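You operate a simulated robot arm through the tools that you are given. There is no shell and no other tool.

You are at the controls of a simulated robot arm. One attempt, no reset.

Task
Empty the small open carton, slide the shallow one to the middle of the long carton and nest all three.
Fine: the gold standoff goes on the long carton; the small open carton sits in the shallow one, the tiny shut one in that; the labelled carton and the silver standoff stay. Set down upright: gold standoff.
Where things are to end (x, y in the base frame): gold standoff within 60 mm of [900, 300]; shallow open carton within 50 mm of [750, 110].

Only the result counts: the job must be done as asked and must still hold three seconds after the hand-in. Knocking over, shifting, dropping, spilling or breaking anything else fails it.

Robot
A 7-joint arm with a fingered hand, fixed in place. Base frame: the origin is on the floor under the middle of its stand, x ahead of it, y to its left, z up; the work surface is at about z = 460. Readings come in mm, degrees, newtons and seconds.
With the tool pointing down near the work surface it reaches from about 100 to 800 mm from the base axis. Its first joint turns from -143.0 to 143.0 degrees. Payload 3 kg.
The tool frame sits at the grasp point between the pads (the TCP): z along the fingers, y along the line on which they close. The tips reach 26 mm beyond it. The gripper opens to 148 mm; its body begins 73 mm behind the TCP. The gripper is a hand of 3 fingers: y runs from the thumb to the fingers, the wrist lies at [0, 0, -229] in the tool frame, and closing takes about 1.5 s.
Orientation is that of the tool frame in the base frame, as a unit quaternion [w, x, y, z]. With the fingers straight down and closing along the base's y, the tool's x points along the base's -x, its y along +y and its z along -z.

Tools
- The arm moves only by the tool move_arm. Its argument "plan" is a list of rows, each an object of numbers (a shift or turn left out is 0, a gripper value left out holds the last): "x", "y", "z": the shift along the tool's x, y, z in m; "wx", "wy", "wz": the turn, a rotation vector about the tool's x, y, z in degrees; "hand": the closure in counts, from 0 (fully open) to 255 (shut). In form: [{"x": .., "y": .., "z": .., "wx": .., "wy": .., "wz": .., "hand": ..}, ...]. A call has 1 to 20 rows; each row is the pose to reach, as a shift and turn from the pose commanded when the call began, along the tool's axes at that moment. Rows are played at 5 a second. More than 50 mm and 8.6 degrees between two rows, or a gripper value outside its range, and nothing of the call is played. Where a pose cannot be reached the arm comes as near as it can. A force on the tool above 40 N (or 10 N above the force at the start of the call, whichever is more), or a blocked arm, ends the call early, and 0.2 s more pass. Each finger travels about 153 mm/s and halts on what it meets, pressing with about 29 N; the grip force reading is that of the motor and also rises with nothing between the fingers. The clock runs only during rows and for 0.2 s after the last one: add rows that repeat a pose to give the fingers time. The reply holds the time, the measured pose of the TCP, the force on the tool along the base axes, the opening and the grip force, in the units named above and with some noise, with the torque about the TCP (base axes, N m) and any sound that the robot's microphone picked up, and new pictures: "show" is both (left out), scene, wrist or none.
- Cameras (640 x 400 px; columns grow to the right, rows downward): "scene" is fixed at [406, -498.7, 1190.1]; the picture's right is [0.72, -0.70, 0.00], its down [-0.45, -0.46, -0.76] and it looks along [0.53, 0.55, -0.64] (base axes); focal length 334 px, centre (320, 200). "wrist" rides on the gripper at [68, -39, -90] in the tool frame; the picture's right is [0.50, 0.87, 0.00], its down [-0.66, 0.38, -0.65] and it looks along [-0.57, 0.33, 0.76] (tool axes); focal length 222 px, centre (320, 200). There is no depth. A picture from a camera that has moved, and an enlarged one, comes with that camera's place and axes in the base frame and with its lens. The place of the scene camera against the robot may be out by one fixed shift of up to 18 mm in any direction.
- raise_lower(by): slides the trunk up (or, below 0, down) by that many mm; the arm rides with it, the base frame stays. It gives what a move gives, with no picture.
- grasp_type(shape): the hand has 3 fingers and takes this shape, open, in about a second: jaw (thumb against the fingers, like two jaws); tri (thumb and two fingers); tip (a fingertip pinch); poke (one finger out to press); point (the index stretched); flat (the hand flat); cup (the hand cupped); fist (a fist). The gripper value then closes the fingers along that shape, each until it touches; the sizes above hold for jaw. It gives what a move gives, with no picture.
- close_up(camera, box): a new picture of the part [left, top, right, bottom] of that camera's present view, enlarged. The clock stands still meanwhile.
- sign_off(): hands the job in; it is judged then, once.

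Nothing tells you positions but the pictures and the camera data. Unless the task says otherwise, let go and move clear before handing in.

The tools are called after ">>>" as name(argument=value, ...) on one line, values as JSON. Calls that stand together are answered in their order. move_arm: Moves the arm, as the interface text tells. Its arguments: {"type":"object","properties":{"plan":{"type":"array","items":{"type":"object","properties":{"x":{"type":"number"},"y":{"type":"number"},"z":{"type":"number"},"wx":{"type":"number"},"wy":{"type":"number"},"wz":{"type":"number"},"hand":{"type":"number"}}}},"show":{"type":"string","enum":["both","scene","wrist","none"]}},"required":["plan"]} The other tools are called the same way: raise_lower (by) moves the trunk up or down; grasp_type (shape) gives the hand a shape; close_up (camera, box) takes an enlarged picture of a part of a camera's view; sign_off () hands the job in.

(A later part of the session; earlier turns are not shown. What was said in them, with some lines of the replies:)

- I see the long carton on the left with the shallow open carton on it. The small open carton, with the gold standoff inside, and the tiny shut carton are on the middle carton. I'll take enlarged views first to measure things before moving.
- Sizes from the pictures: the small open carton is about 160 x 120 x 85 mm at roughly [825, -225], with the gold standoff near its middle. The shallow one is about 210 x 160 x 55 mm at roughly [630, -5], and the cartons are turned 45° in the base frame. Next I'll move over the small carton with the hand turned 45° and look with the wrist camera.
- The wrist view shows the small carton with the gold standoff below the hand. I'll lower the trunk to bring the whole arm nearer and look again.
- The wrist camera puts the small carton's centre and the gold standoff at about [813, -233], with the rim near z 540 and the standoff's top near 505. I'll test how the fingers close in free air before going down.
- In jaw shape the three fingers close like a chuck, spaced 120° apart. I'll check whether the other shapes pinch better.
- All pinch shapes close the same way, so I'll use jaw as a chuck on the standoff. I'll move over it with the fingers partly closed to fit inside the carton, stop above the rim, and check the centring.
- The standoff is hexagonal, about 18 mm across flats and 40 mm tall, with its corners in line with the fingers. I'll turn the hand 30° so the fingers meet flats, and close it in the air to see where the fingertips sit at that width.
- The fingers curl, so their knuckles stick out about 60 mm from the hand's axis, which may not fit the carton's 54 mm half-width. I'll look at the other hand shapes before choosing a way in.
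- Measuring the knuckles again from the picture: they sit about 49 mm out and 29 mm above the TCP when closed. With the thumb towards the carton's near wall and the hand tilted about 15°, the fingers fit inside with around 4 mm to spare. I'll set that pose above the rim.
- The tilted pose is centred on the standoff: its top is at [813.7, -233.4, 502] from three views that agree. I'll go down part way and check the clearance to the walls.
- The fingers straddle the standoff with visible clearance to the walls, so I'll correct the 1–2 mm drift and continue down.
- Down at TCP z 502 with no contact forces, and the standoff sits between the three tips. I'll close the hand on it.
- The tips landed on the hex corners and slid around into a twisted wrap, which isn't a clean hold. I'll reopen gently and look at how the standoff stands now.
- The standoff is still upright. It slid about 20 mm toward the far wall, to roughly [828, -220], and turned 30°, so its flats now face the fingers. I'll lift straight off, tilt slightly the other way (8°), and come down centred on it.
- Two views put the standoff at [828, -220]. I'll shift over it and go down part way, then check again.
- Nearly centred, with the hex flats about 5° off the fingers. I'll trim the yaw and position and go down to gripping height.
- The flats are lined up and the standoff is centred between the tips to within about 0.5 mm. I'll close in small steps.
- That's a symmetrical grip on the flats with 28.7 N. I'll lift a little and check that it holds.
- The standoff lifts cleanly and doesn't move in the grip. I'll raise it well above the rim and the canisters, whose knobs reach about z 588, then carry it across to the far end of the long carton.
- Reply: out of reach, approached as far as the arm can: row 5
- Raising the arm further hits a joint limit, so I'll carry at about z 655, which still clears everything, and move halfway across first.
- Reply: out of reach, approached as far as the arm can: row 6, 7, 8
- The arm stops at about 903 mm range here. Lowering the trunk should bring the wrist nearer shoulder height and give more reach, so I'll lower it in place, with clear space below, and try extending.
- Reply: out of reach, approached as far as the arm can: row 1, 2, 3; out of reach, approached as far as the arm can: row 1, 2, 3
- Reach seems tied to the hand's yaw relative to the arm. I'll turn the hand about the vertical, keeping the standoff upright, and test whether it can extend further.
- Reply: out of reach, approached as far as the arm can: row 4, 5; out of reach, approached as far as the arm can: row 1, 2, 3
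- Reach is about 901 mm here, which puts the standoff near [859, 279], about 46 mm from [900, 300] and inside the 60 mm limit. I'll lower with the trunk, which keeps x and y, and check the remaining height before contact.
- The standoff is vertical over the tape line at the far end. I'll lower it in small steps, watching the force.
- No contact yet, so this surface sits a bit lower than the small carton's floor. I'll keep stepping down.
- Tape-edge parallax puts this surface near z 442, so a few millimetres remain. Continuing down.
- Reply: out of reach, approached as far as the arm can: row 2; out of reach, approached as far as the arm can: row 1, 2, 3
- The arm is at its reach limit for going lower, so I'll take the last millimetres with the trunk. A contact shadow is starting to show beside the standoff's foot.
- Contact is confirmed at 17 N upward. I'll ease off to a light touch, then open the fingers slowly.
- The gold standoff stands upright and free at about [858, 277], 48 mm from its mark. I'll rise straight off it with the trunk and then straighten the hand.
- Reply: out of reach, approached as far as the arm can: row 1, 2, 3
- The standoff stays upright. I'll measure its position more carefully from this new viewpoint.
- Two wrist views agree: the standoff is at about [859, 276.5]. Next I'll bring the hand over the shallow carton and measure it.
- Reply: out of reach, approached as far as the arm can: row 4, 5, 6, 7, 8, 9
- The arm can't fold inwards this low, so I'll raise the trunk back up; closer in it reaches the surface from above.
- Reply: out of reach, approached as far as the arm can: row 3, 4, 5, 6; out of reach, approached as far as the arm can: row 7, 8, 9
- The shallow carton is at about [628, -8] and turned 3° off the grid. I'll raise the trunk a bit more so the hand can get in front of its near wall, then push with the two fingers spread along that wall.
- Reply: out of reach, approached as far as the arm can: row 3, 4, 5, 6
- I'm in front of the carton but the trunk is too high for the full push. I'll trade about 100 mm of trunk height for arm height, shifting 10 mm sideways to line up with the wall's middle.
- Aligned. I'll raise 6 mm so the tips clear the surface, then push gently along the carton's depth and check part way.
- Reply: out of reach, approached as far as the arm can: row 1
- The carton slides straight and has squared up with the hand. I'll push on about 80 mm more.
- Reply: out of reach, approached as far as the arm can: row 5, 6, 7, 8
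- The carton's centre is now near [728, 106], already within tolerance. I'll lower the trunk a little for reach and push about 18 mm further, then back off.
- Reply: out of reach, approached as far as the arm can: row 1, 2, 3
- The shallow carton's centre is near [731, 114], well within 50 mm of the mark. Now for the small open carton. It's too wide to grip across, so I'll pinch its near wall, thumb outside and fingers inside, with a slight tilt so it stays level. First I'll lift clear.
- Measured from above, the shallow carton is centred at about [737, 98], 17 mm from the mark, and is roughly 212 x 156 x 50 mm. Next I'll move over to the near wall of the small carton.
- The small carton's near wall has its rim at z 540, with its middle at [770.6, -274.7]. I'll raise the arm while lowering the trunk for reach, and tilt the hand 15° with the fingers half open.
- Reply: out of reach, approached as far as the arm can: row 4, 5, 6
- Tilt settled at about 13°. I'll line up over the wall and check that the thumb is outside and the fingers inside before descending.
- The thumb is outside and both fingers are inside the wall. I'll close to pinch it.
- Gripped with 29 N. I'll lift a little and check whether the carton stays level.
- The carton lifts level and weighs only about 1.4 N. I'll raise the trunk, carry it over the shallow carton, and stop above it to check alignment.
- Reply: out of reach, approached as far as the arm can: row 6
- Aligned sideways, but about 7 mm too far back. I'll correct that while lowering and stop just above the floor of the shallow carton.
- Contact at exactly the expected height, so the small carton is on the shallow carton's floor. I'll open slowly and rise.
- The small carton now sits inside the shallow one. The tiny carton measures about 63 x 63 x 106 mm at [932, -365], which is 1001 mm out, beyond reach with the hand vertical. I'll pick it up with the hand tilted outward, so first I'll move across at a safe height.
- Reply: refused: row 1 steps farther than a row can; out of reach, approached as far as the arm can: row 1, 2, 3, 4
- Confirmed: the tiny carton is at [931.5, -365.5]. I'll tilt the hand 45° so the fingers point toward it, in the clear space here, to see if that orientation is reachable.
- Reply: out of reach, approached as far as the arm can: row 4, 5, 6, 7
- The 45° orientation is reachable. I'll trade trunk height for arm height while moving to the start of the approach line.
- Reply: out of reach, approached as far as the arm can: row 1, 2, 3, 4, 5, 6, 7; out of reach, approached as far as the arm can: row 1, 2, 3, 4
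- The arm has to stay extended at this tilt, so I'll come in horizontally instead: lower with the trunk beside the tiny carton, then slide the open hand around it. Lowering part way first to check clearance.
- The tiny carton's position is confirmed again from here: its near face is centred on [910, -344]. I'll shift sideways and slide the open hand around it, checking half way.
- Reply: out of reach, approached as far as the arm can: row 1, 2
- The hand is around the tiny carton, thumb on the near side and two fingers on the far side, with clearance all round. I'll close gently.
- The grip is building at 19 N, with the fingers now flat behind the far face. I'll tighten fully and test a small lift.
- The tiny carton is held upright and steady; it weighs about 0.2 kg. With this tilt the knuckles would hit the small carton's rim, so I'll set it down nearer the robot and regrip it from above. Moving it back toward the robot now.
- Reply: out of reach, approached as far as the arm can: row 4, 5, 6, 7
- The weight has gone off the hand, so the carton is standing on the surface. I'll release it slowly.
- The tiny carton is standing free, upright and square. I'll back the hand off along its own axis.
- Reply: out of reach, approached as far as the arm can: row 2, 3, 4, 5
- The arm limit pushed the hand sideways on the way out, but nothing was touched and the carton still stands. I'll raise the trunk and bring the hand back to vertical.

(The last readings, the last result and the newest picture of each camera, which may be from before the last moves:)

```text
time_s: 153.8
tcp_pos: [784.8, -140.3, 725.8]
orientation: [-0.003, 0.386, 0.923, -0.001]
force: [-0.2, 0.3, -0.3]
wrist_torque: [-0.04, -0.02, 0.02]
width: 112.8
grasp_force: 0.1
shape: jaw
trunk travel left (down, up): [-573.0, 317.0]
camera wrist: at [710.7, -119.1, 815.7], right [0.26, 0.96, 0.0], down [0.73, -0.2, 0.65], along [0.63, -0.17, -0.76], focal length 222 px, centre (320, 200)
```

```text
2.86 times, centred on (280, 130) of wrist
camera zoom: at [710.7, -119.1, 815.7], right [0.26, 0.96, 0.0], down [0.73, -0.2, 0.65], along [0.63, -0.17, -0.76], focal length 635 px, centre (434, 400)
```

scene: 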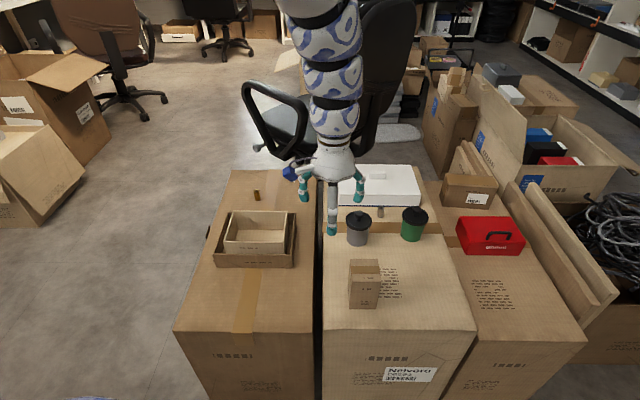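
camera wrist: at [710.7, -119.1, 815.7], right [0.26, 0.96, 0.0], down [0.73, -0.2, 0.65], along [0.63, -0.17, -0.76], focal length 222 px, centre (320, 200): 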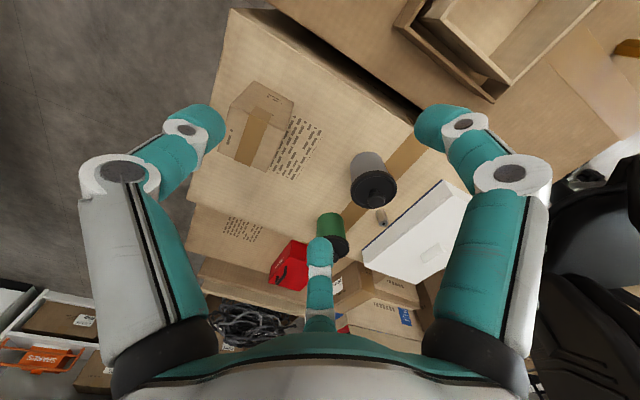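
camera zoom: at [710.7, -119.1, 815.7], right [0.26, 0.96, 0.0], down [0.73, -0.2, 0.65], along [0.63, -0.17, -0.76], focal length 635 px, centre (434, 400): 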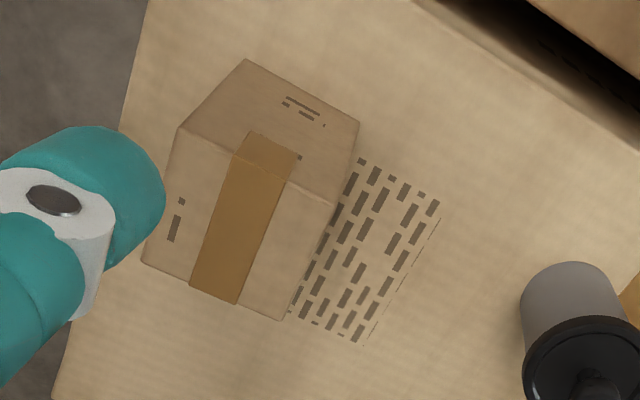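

The tiny carton is now at [806, -232], easy to reach. I'll grip it from above on its top edge with the hand turned along the box's diagonal, thumb on one vertical edge and a finger on each opposite face. First I'll move and rotate above it.

>>> move_arm(plan=[{"z": -0.025, "wz": -6, "hand": 20}, {"z": -0.05, "wz": -12, "hand": 20}, {"z": -0.05, "wz": -18, "hand": 20}, {"z": -0.05, "wz": -24, "hand": 20}, {"z": -0.05, "wz": -30, "hand": 20}, {"z": -0.05, "wz": -36, "hand": 20}, {"z": -0.05, "wz": -42, "hand": 20}, {"z": -0.05, "wz": -45.4, "hand": 20}, {"z": -0.05, "wz": -45.4, "hand": 20}], show="none")

>>> raise_lower(by=-150)

>>> move_arm(plan=[{"x": 0.0}, {"x": 0.0}])

```text
time_s: 155.8
tcp_pos: [785.1, -138.9, 774.2]
orientation: [-0.003, -0.002, 1.0, -0.001]
force: [0.7, 0.6, -0.4]
wrist_torque: [0.0, -0.01, -0.04]
width: 136.2
grasp_force: 0.1
shape: jaw
trunk travel left (down, up): [-573.0, 317.0]
```

```text
time_s: 157.6
tcp_pos: [785.7, -138.7, 623.0]
orientation: [-0.003, -0.001, 1.0, 0.0]
force: [0.0, -0.4, 0.1]
wrist_torque: [0.0, 0.0, -0.03]
width: 136.1
grasp_force: 0.2
shape: jaw
trunk travel left (down, up): [-423.0, 467.0]
```

```text
time_s: 158.2
tcp_pos: [784.9, -137.6, 623.6]
orientation: [-0.003, -0.001, 1.0, -0.001]
force: [0.1, 0.3, -0.4]
wrist_torque: [0.01, 0.02, 0.03]
width: 136.5
grasp_force: 0.0
shape: jaw
trunk travel left (down, up): [-423.0, 467.0]
camera wrist: at [718.7, -177.8, 714.6], right [-0.5, 0.86, 0.0], down [0.66, 0.38, 0.65], along [0.56, 0.33, -0.76], focal length 222 px, centre (320, 200)
```

scene: 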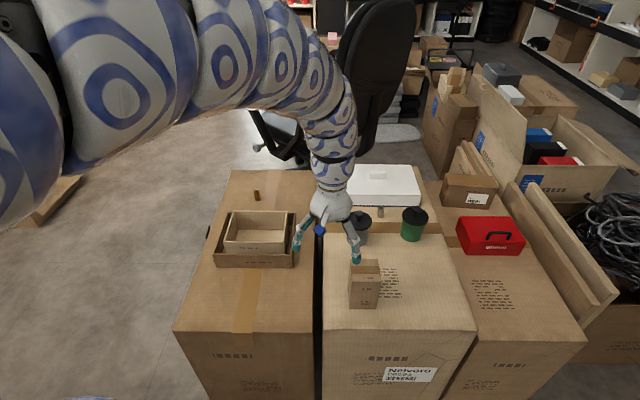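
wrist: 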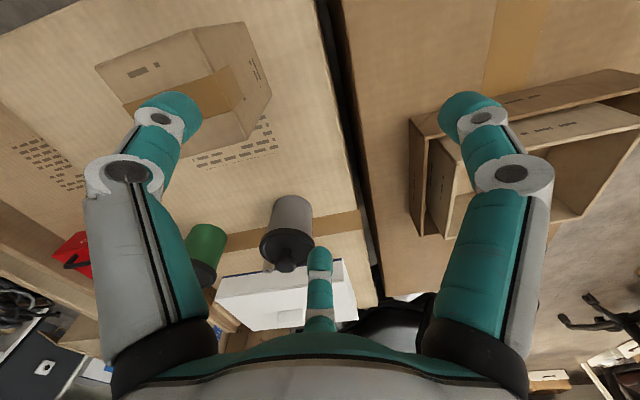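

>>> move_arm(plan=[{"x": -0.005, "y": -0.025, "z": -0.015}, {"x": -0.01, "y": -0.05, "z": -0.015}, {"x": -0.015, "y": -0.075, "z": -0.015}, {"x": -0.0201, "y": -0.1003, "z": -0.015}, {"x": -0.0201, "y": -0.1003, "z": -0.015}])

>>> close_up(camera="wrist", box=[160, 0, 480, 200])

>>> close_up(camera="scene", box=[310, 200, 430, 320])

```text
time_s: 159.4
tcp_pos: [803.9, -239.9, 639.0]
orientation: [-0.003, -0.001, 1.0, -0.002]
force: [-0.5, -0.5, 0.7]
wrist_torque: [0.03, 0.04, -0.03]
width: 136.3
grasp_force: 0.1
shape: jaw
trunk travel left (down, up): [-423.0, 467.0]
camera wrist: at [738.5, -278.6, 729.4], right [-0.5, 0.86, 0.0], down [0.66, 0.38, 0.65], along [0.56, 0.33, -0.76], focal length 222 px, centre (320, 200)
```

scene: 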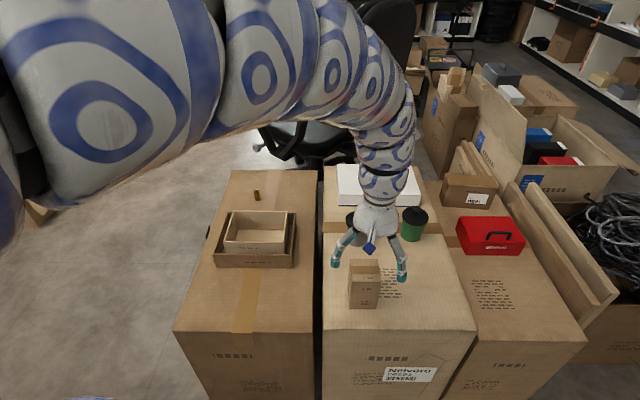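
wrist: 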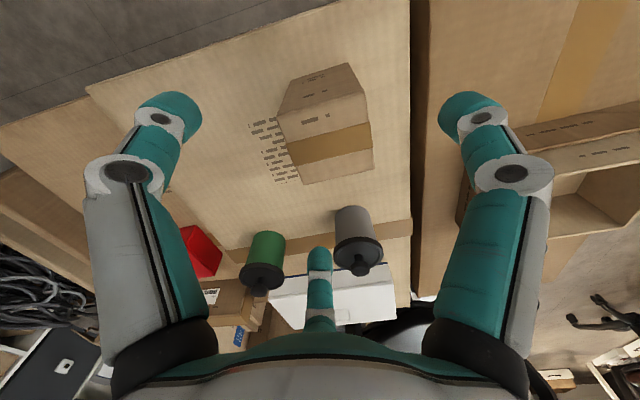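

```text
2.00 times, centred on (320, 100) of wrist
camera zoom: at [738.5, -278.6, 729.4], right [-0.5, 0.86, 0.0], down [0.66, 0.38, 0.65], along [0.56, 0.33, -0.76], focal length 444 px, centre (320, 400)
```

zoom: 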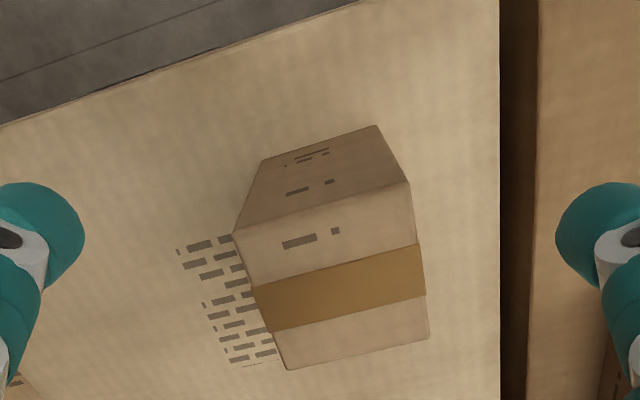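

```text
3.33 times, centred on (370, 260) of scene
camera zoom: at [406.0, -498.7, 1190.1], right [0.72, -0.7, 0.0], down [-0.45, -0.46, -0.76], along [0.53, 0.55, -0.64], focal length 1114 px, centre (153, 0)
```

zoom: 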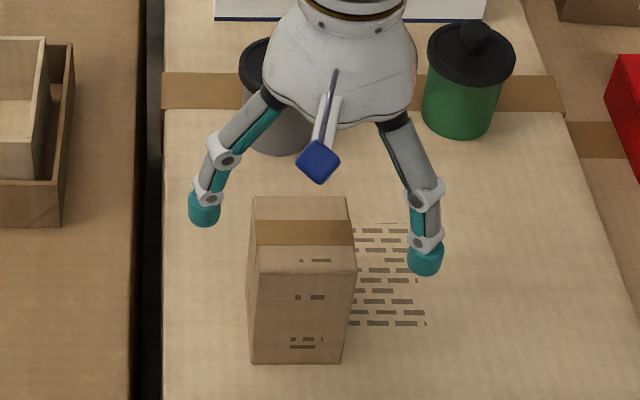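

Centred within 2 mm. I'll descend to grip the top 25 mm.

>>> move_arm(plan=[{"x": 0.0, "y": 0.0017, "z": 0.02}, {"x": 0.0, "y": 0.0017, "z": 0.04}, {"x": 0.0, "y": 0.0017, "z": 0.056}, {"x": 0.0, "y": 0.0017, "z": 0.0675}, {"x": 0.0, "y": 0.0017, "z": 0.0675}], show="none")

>>> move_arm(plan=[{"hand": 50}, {"hand": 75}, {"hand": 95}, {"hand": 110}, {"hand": 115}, {"hand": 115}])

>>> close_up(camera="wrist", box=[160, 60, 480, 260])

>>> close_up(camera="scene", box=[310, 200, 430, 320])

```text
time_s: 160.6
tcp_pos: [805.5, -238.1, 569.3]
orientation: [-0.003, -0.001, 1.0, -0.002]
force: [0.7, -0.4, -0.5]
wrist_torque: [-0.04, 0.01, -0.01]
width: 136.2
grasp_force: 0.1
shape: jaw
trunk travel left (down, up): [-423.0, 467.0]
```

```text
time_s: 162.0
tcp_pos: [803.5, -239.1, 570.0]
orientation: [-0.002, -0.001, 1.0, -0.002]
force: [0.2, -0.8, -1.2]
wrist_torque: [-0.01, -0.02, -0.01]
width: 81.8
grasp_force: 0.1
shape: jaw
trunk travel left (down, up): [-423.0, 467.0]
camera wrist: at [737.2, -277.4, 661.4], right [-0.5, 0.86, 0.0], down [0.66, 0.38, 0.65], along [0.56, 0.33, -0.76], focal length 222 px, centre (320, 200)
```

scene: 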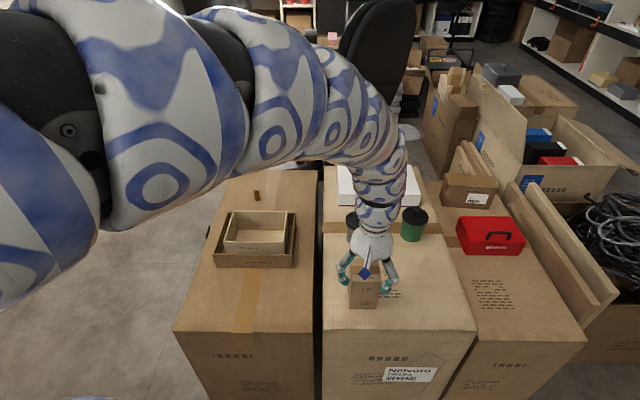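
wrist: 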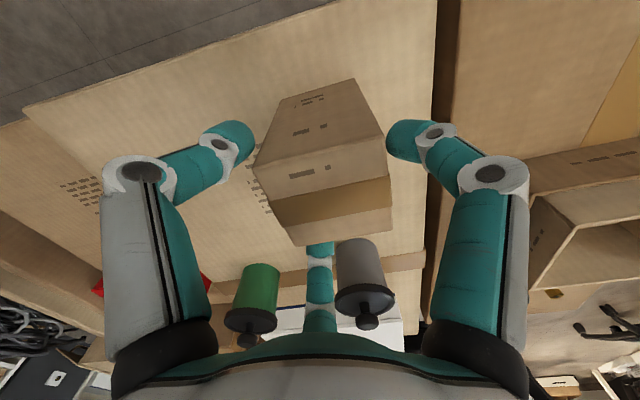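

```text
2.00 times, centred on (320, 160) of wrist
camera zoom: at [737.2, -277.4, 661.4], right [-0.5, 0.86, 0.0], down [0.66, 0.38, 0.65], along [0.56, 0.33, -0.76], focal length 444 px, centre (320, 280)
```

zoom: 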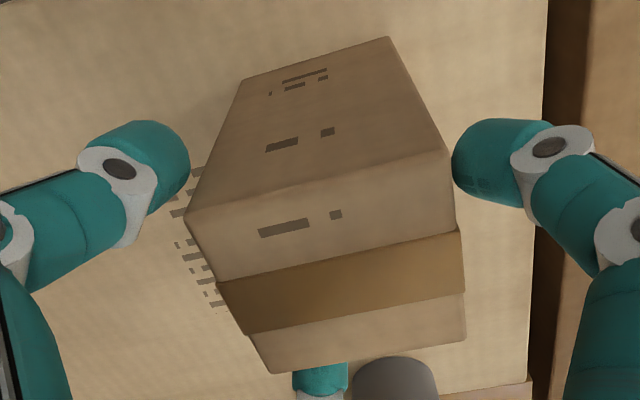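

```text
3.33 times, centred on (370, 260) of scene
camera zoom: at [406.0, -498.7, 1190.1], right [0.72, -0.7, 0.0], down [-0.45, -0.46, -0.76], along [0.53, 0.55, -0.64], focal length 1114 px, centre (153, 0)
```

zoom: 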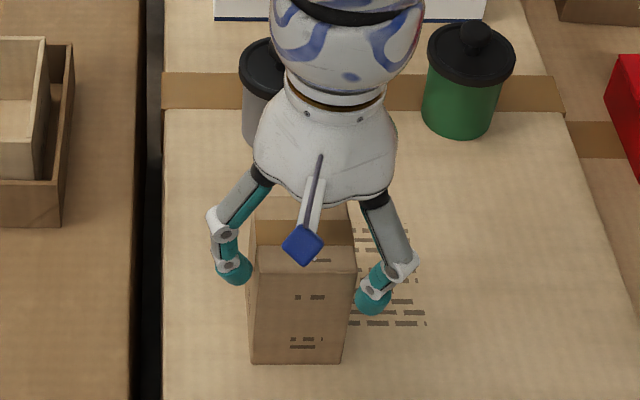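

The thumb is at one edge and the fingers at the opposite faces, each a few millimetres off. Closing to grip.

>>> move_arm(plan=[{"hand": 119}, {"hand": 123}, {"hand": 127}, {"hand": 131}, {"hand": 136}, {"hand": 142}, {"hand": 142}], show="none")

>>> close_up(camera="wrist", box=[160, 60, 480, 260])

>>> close_up(camera="scene", box=[310, 200, 430, 320])

```text
time_s: 163.6
tcp_pos: [804.8, -237.8, 570.1]
orientation: [-0.003, -0.001, 1.0, 0.0]
force: [0.3, -0.5, -1.8]
wrist_torque: [-0.03, -0.03, -0.01]
width: 66.1
grasp_force: 29.1
shape: jaw
trunk travel left (down, up): [-423.0, 467.0]
```

```text
2.00 times, centred on (320, 160) of wrist
camera zoom: at [737.2, -277.5, 661.3], right [-0.5, 0.86, 0.0], down [0.66, 0.38, 0.65], along [0.56, 0.33, -0.76], focal length 444 px, centre (320, 280)
```

zoom: 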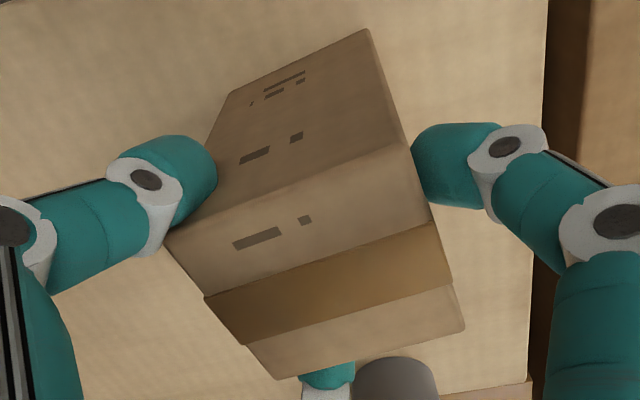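

```text
3.33 times, centred on (370, 260) of scene
camera zoom: at [406.0, -498.7, 1190.1], right [0.72, -0.7, 0.0], down [-0.45, -0.46, -0.76], along [0.53, 0.55, -0.64], focal length 1114 px, centre (153, 0)
```

zoom: 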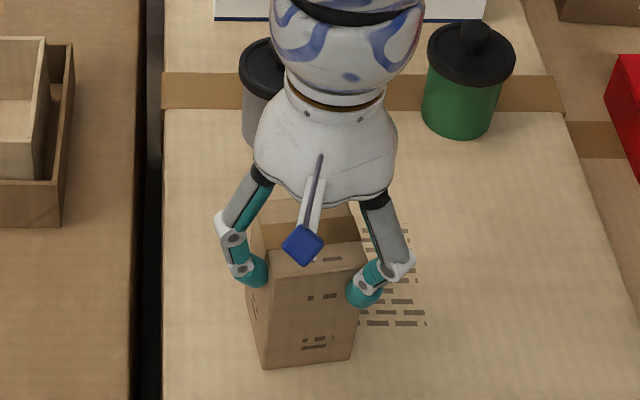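

Gripped at 29 N; the box turned a few degrees but is firm. Test lift.

>>> move_arm(plan=[{"z": -0.006}, {"z": -0.012}, {"z": -0.02}, {"z": -0.02}], show="wrist")

>>> close_up(camera="wrist", box=[160, 60, 480, 260])

>>> close_up(camera="scene", box=[310, 200, 430, 320])

```text
time_s: 164.6
tcp_pos: [804.3, -237.1, 590.5]
orientation: [-0.002, -0.001, 1.0, -0.001]
force: [-0.5, 0.0, -1.7]
wrist_torque: [-0.02, 0.03, 0.0]
width: 66.1
grasp_force: 29.1
shape: jaw
trunk travel left (down, up): [-423.0, 467.0]
camera wrist: at [737.3, -276.8, 681.8], right [-0.5, 0.86, 0.0], down [0.66, 0.38, 0.65], along [0.56, 0.33, -0.76], focal length 222 px, centre (320, 200)
```

wrist: 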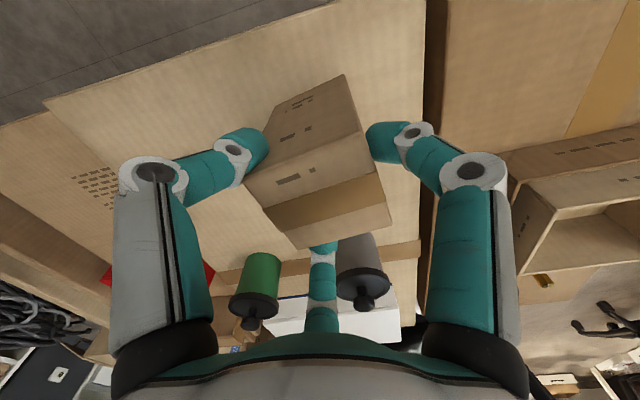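

```text
2.00 times, centred on (320, 160) of wrist
camera zoom: at [737.3, -276.8, 681.8], right [-0.5, 0.86, 0.0], down [0.66, 0.38, 0.65], along [0.56, 0.33, -0.76], focal length 444 px, centre (320, 280)
```

zoom: 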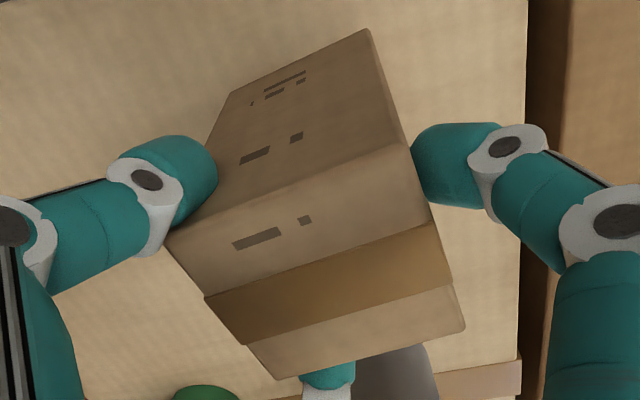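

```text
3.33 times, centred on (370, 260) of scene
camera zoom: at [406.0, -498.7, 1190.1], right [0.72, -0.7, 0.0], down [-0.45, -0.46, -0.76], along [0.53, 0.55, -0.64], focal length 1114 px, centre (153, 0)
```

zoom: 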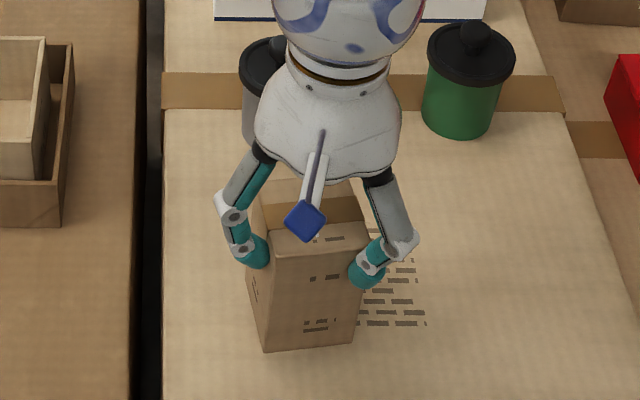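

The box hangs level. I'll raise the trunk and carry it over to the small open carton, which is centred at about [740, 94], then check alignment before lowering.

>>> raise_lower(by=90)

>>> move_arm(plan=[{"x": 0.0077, "y": 0.0363}, {"x": 0.0153, "y": 0.0726}, {"x": 0.023, "y": 0.1089}, {"x": 0.0307, "y": 0.1452}, {"x": 0.0383, "y": 0.1816}, {"x": 0.046, "y": 0.2179}, {"x": 0.0537, "y": 0.2542}, {"x": 0.0613, "y": 0.2905}, {"x": 0.069, "y": 0.3268}, {"x": 0.069, "y": 0.3268}])

>>> close_up(camera="wrist", box=[160, 40, 480, 240])

>>> close_up(camera="scene", box=[190, 150, 330, 290])

```text
time_s: 165.8
tcp_pos: [803.5, -238.5, 680.9]
orientation: [-0.003, -0.001, 1.0, -0.001]
force: [0.0, 1.0, -1.6]
wrist_torque: [0.0, 0.01, 0.0]
width: 66.1
grasp_force: 29.2
shape: jaw
trunk travel left (down, up): [-513.0, 377.0]
```

```text
time_s: 168.0
tcp_pos: [733.3, 91.3, 680.5]
orientation: [-0.002, -0.001, 1.0, -0.001]
force: [0.3, -0.1, -1.7]
wrist_torque: [-0.03, 0.01, 0.04]
width: 65.7
grasp_force: 29.2
shape: jaw
trunk travel left (down, up): [-513.0, 377.0]
camera wrist: at [666.5, 53.0, 772.0], right [-0.5, 0.86, 0.0], down [0.66, 0.38, 0.65], along [0.56, 0.33, -0.76], focal length 222 px, centre (320, 200)
```

scene: 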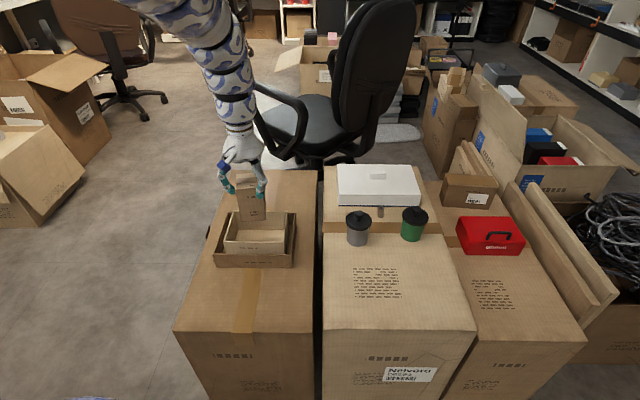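
wrist: 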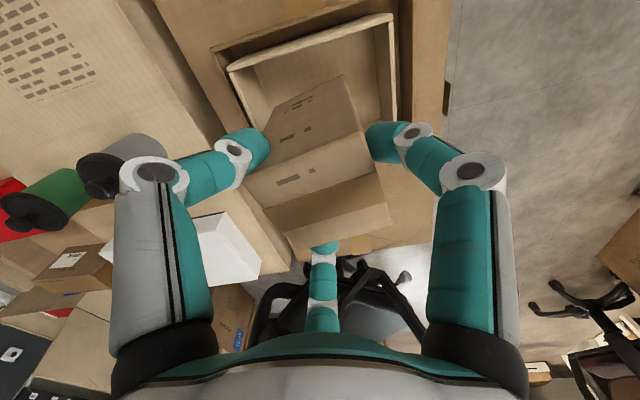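

```text
2.00 times, centred on (320, 140) of wrist
camera zoom: at [666.5, 53.0, 772.0], right [-0.5, 0.86, 0.0], down [0.66, 0.38, 0.65], along [0.56, 0.33, -0.76], focal length 444 px, centre (320, 320)
```

zoom: 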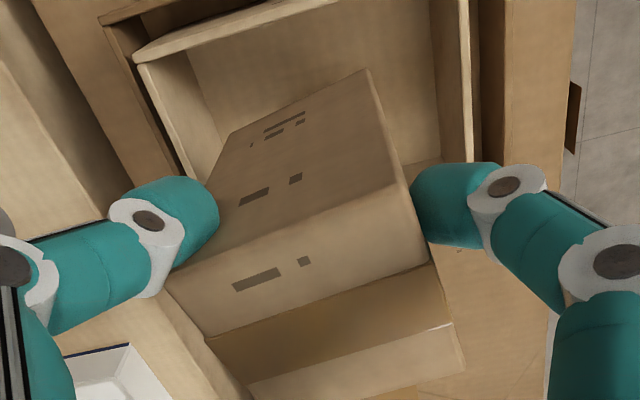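

```text
2.86 times, centred on (260, 220) of scene
camera zoom: at [406.0, -498.7, 1190.1], right [0.72, -0.7, 0.0], down [-0.45, -0.46, -0.76], along [0.53, 0.55, -0.64], focal length 955 px, centre (491, 143)
```

zoom: 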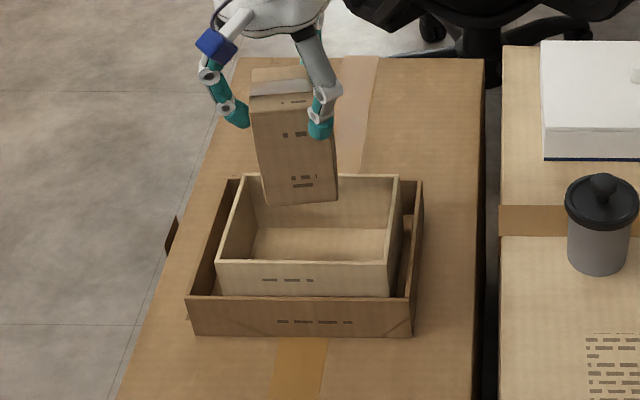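

Aligned to within 3 mm of the carton's centre, with about 18 mm clearance on each side. Lowering.

>>> move_arm(plan=[{"z": 0.025}, {"z": 0.05}, {"z": 0.07}, {"z": 0.09}, {"z": 0.105}, {"z": 0.105}])

>>> close_up(camera="scene", box=[190, 150, 330, 290])

>>> close_up(camera="wrist", box=[160, 0, 480, 240])

```text
time_s: 169.4
tcp_pos: [731.9, 89.9, 576.8]
orientation: [-0.003, -0.001, 1.0, -0.002]
force: [0.1, -0.2, -2.7]
wrist_torque: [0.01, 0.03, 0.0]
width: 65.3
grasp_force: 28.9
shape: jaw
trunk travel left (down, up): [-513.0, 377.0]
camera wrist: at [665.5, 50.2, 666.8], right [-0.5, 0.86, 0.0], down [0.66, 0.38, 0.65], along [0.56, 0.33, -0.76], focal length 222 px, centre (320, 200)
```

scene: 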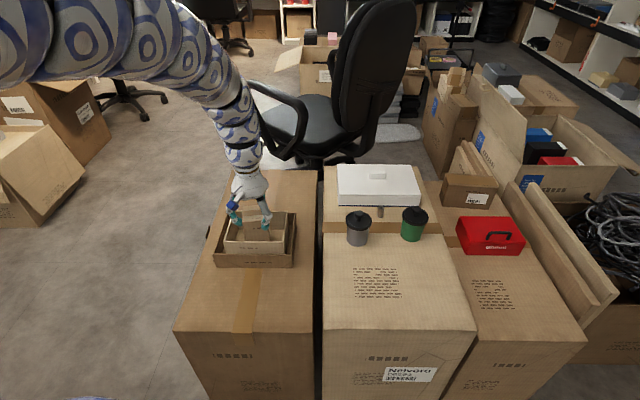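
wrist: 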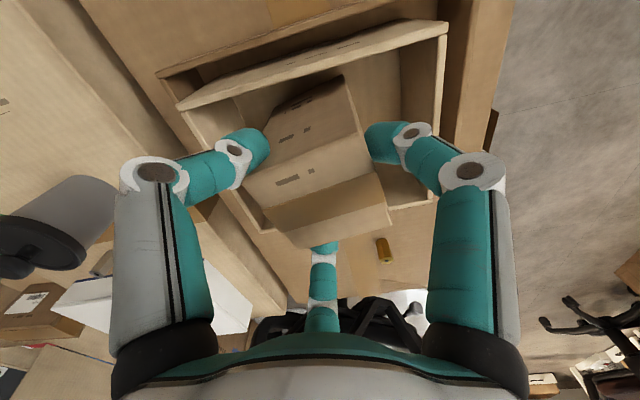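

```text
2.86 times, centred on (260, 220) of scene
camera zoom: at [406.0, -498.7, 1190.1], right [0.72, -0.7, 0.0], down [-0.45, -0.46, -0.76], along [0.53, 0.55, -0.64], focal length 955 px, centre (491, 143)
```

zoom: 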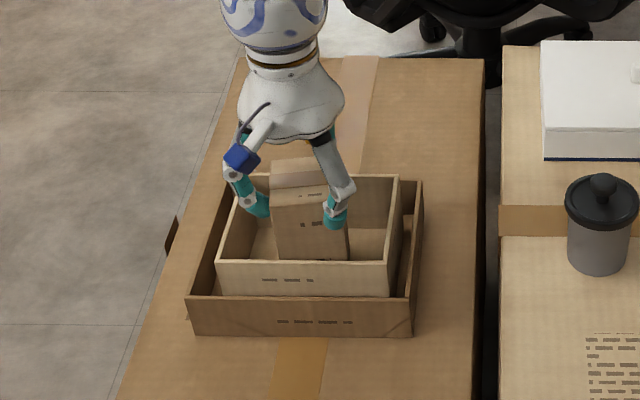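

```text
1.67 times, centred on (320, 120) of wrist
camera zoom: at [665.5, 50.2, 666.8], right [-0.5, 0.86, 0.0], down [0.66, 0.38, 0.65], along [0.56, 0.33, -0.76], focal length 370 px, centre (320, 333)
```

zoom: 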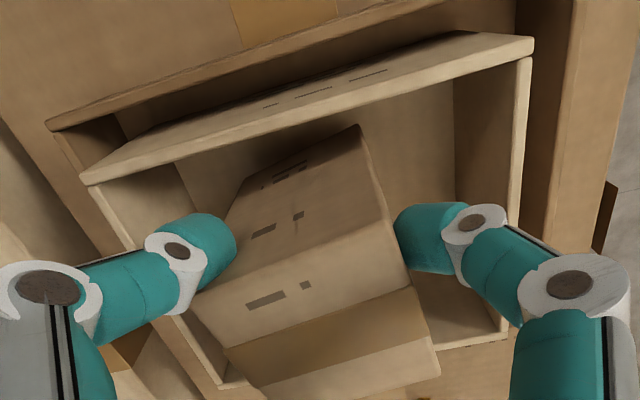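

>>> move_arm(plan=[{"z": 0.008}, {"z": 0.016}, {"z": 0.016}], show="none")

>>> move_arm(plan=[{"z": 0.001}, {"z": 0.002}, {"z": 0.002}], show="none")

>>> move_arm(plan=[{"z": 0.001}, {"z": 0.002}, {"z": 0.002}], show="none")

>>> close_up(camera="scene", box=[190, 150, 330, 290])

```text
time_s: 170.2
tcp_pos: [733.2, 89.1, 560.8]
orientation: [-0.003, -0.001, 1.0, -0.002]
force: [-0.6, -0.1, 0.8]
wrist_torque: [0.01, -0.01, 0.01]
width: 65.3
grasp_force: 29.4
shape: jaw
trunk travel left (down, up): [-513.0, 377.0]
```

```text
time_s: 171.0
tcp_pos: [732.1, 88.9, 558.8]
orientation: [-0.002, -0.001, 1.0, -0.001]
force: [-5.2, -1.6, 18.8]
wrist_torque: [-0.1, -0.06, -0.1]
width: 65.5
grasp_force: 29.0
shape: jaw
trunk travel left (down, up): [-513.0, 377.0]
```

```text
time_s: 171.8
tcp_pos: [731.8, 89.2, 557.7]
orientation: [-0.001, -0.001, 1.0, -0.001]
force: [-9.0, -0.8, 34.9]
wrist_torque: [-0.14, 0.01, -0.26]
width: 65.4
grasp_force: 28.5
shape: jaw
trunk travel left (down, up): [-513.0, 377.0]
```

```text
2.86 times, centred on (260, 220) of scene
camera zoom: at [406.0, -498.7, 1190.1], right [0.72, -0.7, 0.0], down [-0.45, -0.46, -0.76], along [0.53, 0.55, -0.64], focal length 955 px, centre (491, 143)
```

zoom: 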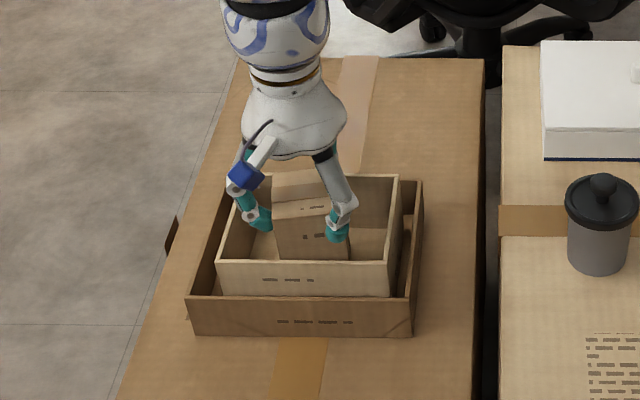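

Contact was made at about z 561 and I went a little past it (35 N), so I'll back up 3.5 mm to take the pressure off.

>>> move_arm(plan=[{"z": -0.0018}, {"z": -0.0036}, {"z": -0.0036}], show="none")

```text
time_s: 172.6
tcp_pos: [733.9, 90.4, 558.8]
orientation: [-0.002, -0.001, 1.0, -0.001]
force: [-3.9, 0.0, 8.4]
wrist_torque: [-0.01, -0.02, -0.07]
width: 65.5
grasp_force: 29.5
shape: jaw
trunk travel left (down, up): [-513.0, 377.0]
```

>>> move_arm(plan=[{"z": -0.0006}, {"z": -0.001}, {"z": -0.001}], show="wrist")

>>> close_up(camera="wrist", box=[160, 0, 480, 240])

```text
time_s: 173.4
tcp_pos: [733.0, 89.3, 559.7]
orientation: [-0.002, -0.001, 1.0, 0.0]
force: [-0.6, 0.1, -1.5]
wrist_torque: [0.02, 0.02, 0.0]
width: 65.5
grasp_force: 29.7
shape: jaw
trunk travel left (down, up): [-513.0, 377.0]
camera wrist: at [666.5, 50.6, 651.3], right [-0.5, 0.86, 0.0], down [0.66, 0.38, 0.65], along [0.56, 0.33, -0.76], focal length 222 px, centre (320, 200)
```

wrist: 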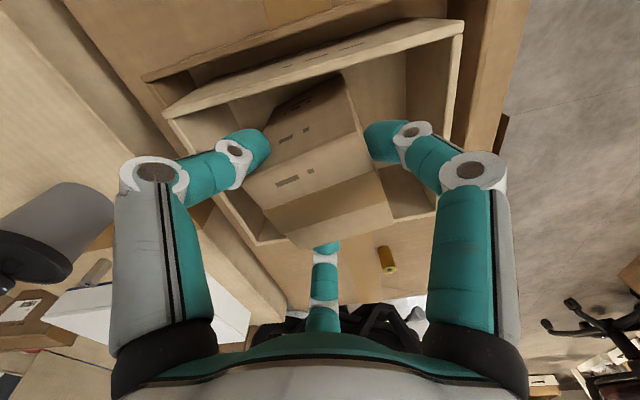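

```text
1.67 times, centred on (320, 120) of wrist
camera zoom: at [666.5, 50.6, 651.3], right [-0.5, 0.86, 0.0], down [0.66, 0.38, 0.65], along [0.56, 0.33, -0.76], focal length 370 px, centre (320, 333)
```

zoom: 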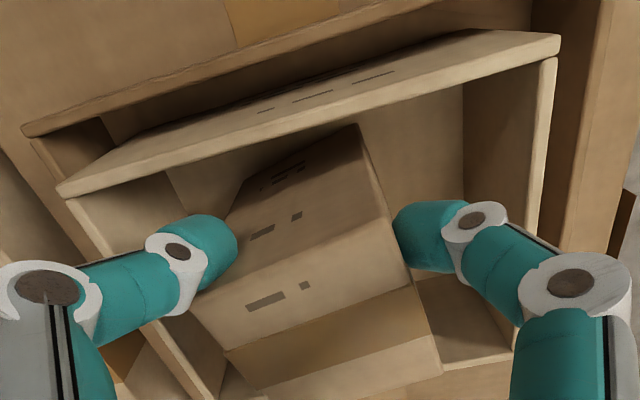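

>>> move_arm(plan=[{"z": 0.0006}, {"z": 0.0006, "hand": 136}, {"z": 0.0006, "hand": 131}, {"z": 0.0006, "hand": 126}, {"z": 0.0006, "hand": 120}, {"z": 0.0006, "hand": 112}, {"z": 0.0006, "hand": 100}, {"z": 0.0006, "hand": 88}, {"z": 0.0006, "hand": 75}, {"z": 0.0006, "hand": 60}, {"z": 0.0006, "hand": 60}], show="wrist")

>>> close_up(camera="scene", box=[190, 150, 330, 290])

```text
time_s: 175.8
tcp_pos: [732.6, 89.9, 560.2]
orientation: [-0.003, -0.001, 1.0, -0.001]
force: [-0.1, 0.2, -0.7]
wrist_torque: [-0.01, 0.0, 0.0]
width: 112.9
grasp_force: 0.0
shape: jaw
trunk travel left (down, up): [-513.0, 377.0]
camera wrist: at [666.4, 50.6, 650.9], right [-0.5, 0.86, 0.0], down [0.66, 0.38, 0.65], along [0.56, 0.33, -0.76], focal length 222 px, centre (320, 200)
```

wrist: 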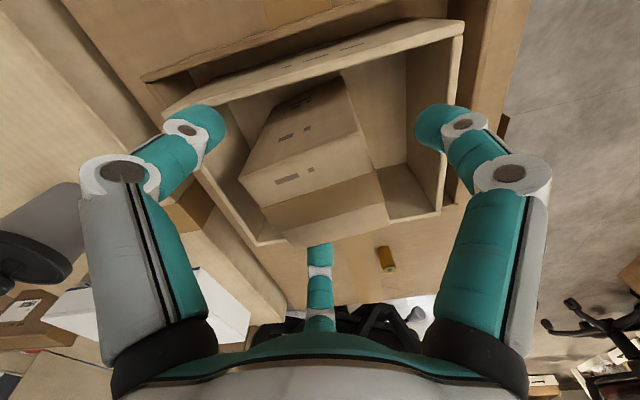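

```text
2.86 times, centred on (260, 220) of scene
camera zoom: at [406.0, -498.7, 1190.1], right [0.72, -0.7, 0.0], down [-0.45, -0.46, -0.76], along [0.53, 0.55, -0.64], focal length 955 px, centre (491, 143)
```

zoom: 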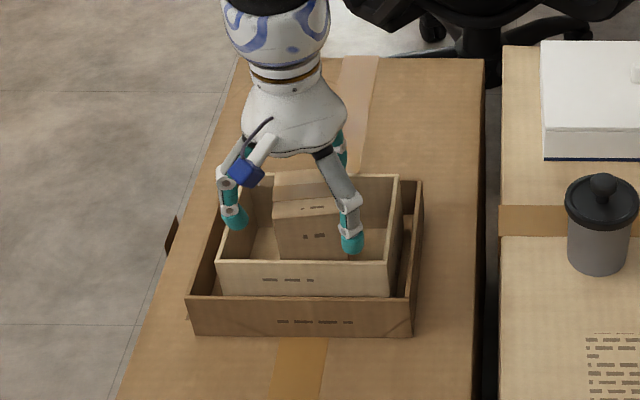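

Released, and the tiny carton stands inside the small one. I'll rise straight up with the trunk.

>>> raise_lower(by=150)

>>> move_arm(plan=[{"x": 0.0}, {"x": 0.0}])

>>> close_up(camera="wrist", box=[160, 0, 480, 200])

>>> close_up(camera="scene", box=[190, 160, 310, 280])

```text
time_s: 177.6
tcp_pos: [732.9, 89.7, 709.1]
orientation: [-0.003, -0.001, 1.0, 0.0]
force: [0.5, 0.4, 0.1]
wrist_torque: [0.02, 0.0, 0.0]
width: 113.1
grasp_force: 0.1
shape: jaw
trunk travel left (down, up): [-663.0, 227.0]
```

```text
time_s: 178.2
tcp_pos: [733.8, 89.0, 709.5]
orientation: [-0.003, 0.0, 1.0, 0.0]
force: [-0.3, 0.2, -0.1]
wrist_torque: [0.01, 0.0, 0.0]
width: 112.9
grasp_force: 0.0
shape: jaw
trunk travel left (down, up): [-663.0, 227.0]
camera wrist: at [666.3, 50.6, 800.9], right [-0.5, 0.86, 0.0], down [0.66, 0.38, 0.65], along [0.56, 0.33, -0.76], focal length 222 px, centre (320, 200)
```

scene: 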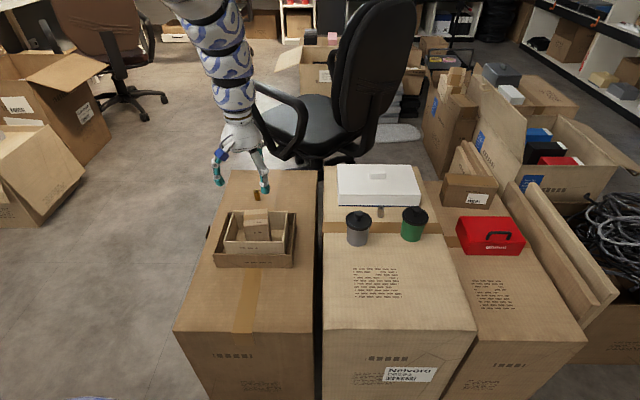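
wrist: 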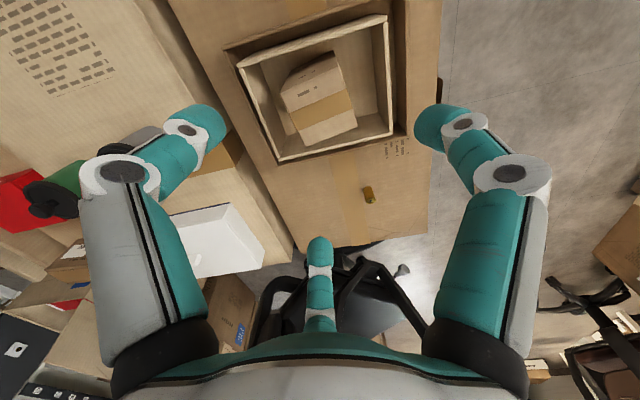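

```text
2.00 times, centred on (320, 100) of wrist
camera zoom: at [666.3, 50.6, 800.9], right [-0.5, 0.86, 0.0], down [0.66, 0.38, 0.65], along [0.56, 0.33, -0.76], focal length 444 px, centre (320, 400)
```

zoom: 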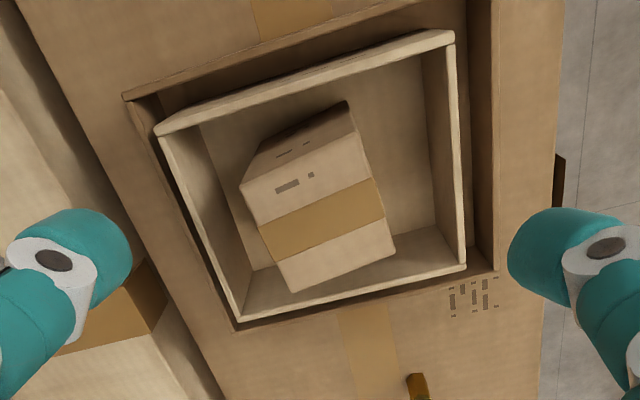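

```text
3.33 times, centred on (250, 220) of scene
camera zoom: at [406.0, -498.7, 1190.1], right [0.72, -0.7, 0.0], down [-0.45, -0.46, -0.76], along [0.53, 0.55, -0.64], focal length 1114 px, centre (553, 133)
```

zoom: 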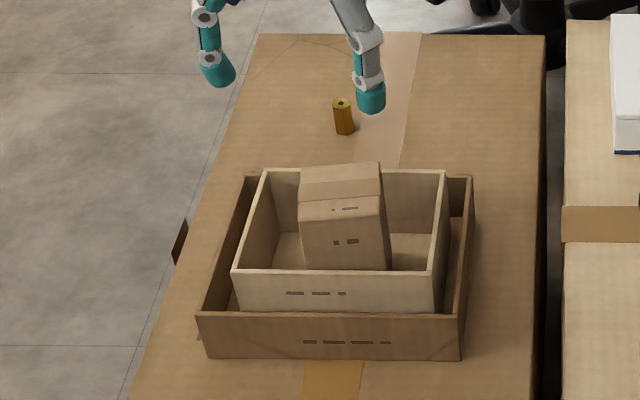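

All three are nested and the gold standoff still stands. I'll verify the standoff's position and the other items once more before handing in.

>>> close_up(camera="wrist", box=[330, 160, 410, 220])

>>> close_up(camera="scene", box=[320, 160, 480, 260])

>>> close_up(camera="scene", box=[230, 170, 290, 210])

```text
6.67 times, centred on (370, 190) of wrist
camera zoom: at [666.3, 50.6, 800.9], right [-0.5, 0.86, 0.0], down [0.66, 0.38, 0.65], along [0.56, 0.33, -0.76], focal length 1481 px, centre (-13, 267)
```

zoom: 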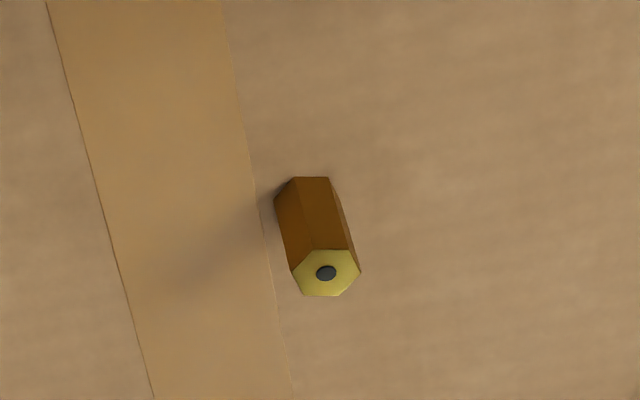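

```text
4.00 times, centred on (400, 210) of scene
camera zoom: at [406.0, -498.7, 1190.1], right [0.72, -0.7, 0.0], down [-0.45, -0.46, -0.76], along [0.53, 0.55, -0.64], focal length 1337 px, centre (0, 160)
```

zoom: 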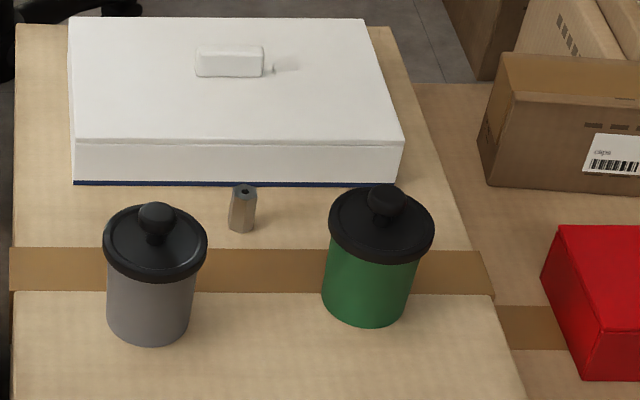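

```text
10.00 times, centred on (260, 190) of scene
camera zoom: at [406.0, -498.7, 1190.1], right [0.72, -0.7, 0.0], down [-0.45, -0.46, -0.76], along [0.53, 0.55, -0.64], focal length 3344 px, centre (920, 300)
```

zoom: 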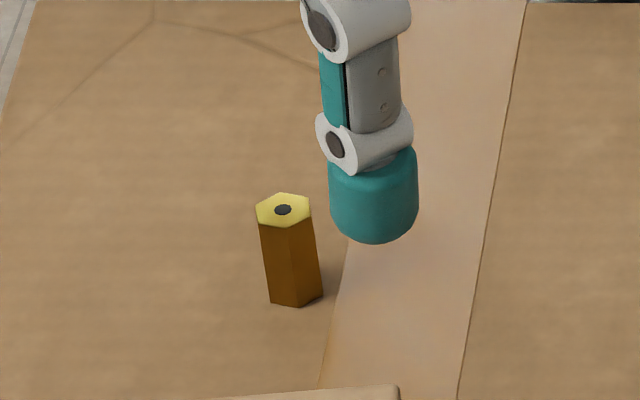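

Everything checks out. The standoff is upright at about [860, 277] (46 mm from its mark) and the shallow carton is at about [738, 103] (14 mm off). The silver standoff, canisters and labelled carton are where they started. I'll move the hand further clear, then hand in.

>>> raise_lower(by=150)

>>> move_arm(plan=[{"x": 0.0}, {"x": 0.0}, {"x": 0.0}, {"x": 0.0}, {"x": 0.0}], show="scene")

```text
time_s: 179.9
tcp_pos: [733.7, 90.2, 859.4]
orientation: [-0.003, -0.001, 1.0, -0.001]
force: [0.5, -0.7, -0.5]
wrist_torque: [-0.02, 0.0, 0.0]
width: 112.7
grasp_force: 0.0
shape: jaw
trunk travel left (down, up): [-813.0, 77.0]
```

```text
time_s: 181.1
tcp_pos: [732.4, 89.1, 860.1]
orientation: [-0.003, 0.0, 1.0, -0.001]
force: [-0.9, -1.0, 0.6]
wrist_torque: [0.01, -0.03, 0.04]
width: 112.8
grasp_force: 0.1
shape: jaw
trunk travel left (down, up): [-813.0, 77.0]
```

scene: 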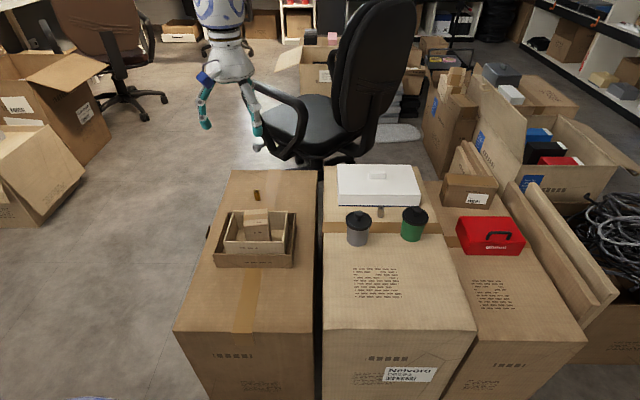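

The hand is well clear and nothing is moving. The three cartons are nested at the middle of the long carton and the gold standoff stands upright at the far end, so I'm handing in.

>>> sign_off()

```text
The job is handed in.
```

I finished the job and handed it in; I haven't seen the verdict. These are the final positions as I measured them from the pictures just before handing in:

| Item | Final state | Distance from its mark | Allowed |
|---|---|---|---|
| Gold standoff | Upright on the long carton at about [860, 277] | 46 mm | 60 mm |
| Shallow open carton | Slid to about [738, 103] | 14 mm | 50 mm |
| Small open carton | Emptied, standing inside the shallow one | – | – |
| Tiny shut carton | Upright inside the small open one | – | – |

- **Standoff margin:** it is 46 mm off its mark because the arm could not reach further out while holding it upright.
- **Other objects:** the labelled carton, the silver standoff, the canisters and the white box look unchanged from the start.
- **Standoff in the small carton:** my first grip slid it about 20 mm inside the carton. It stayed upright, and the second grip held.
- **Tiny carton:** I picked it up with a tilted grip, set it down nearer the robot, and gripped it again from above to place it. It sits turned about 9 degrees inside the small carton.
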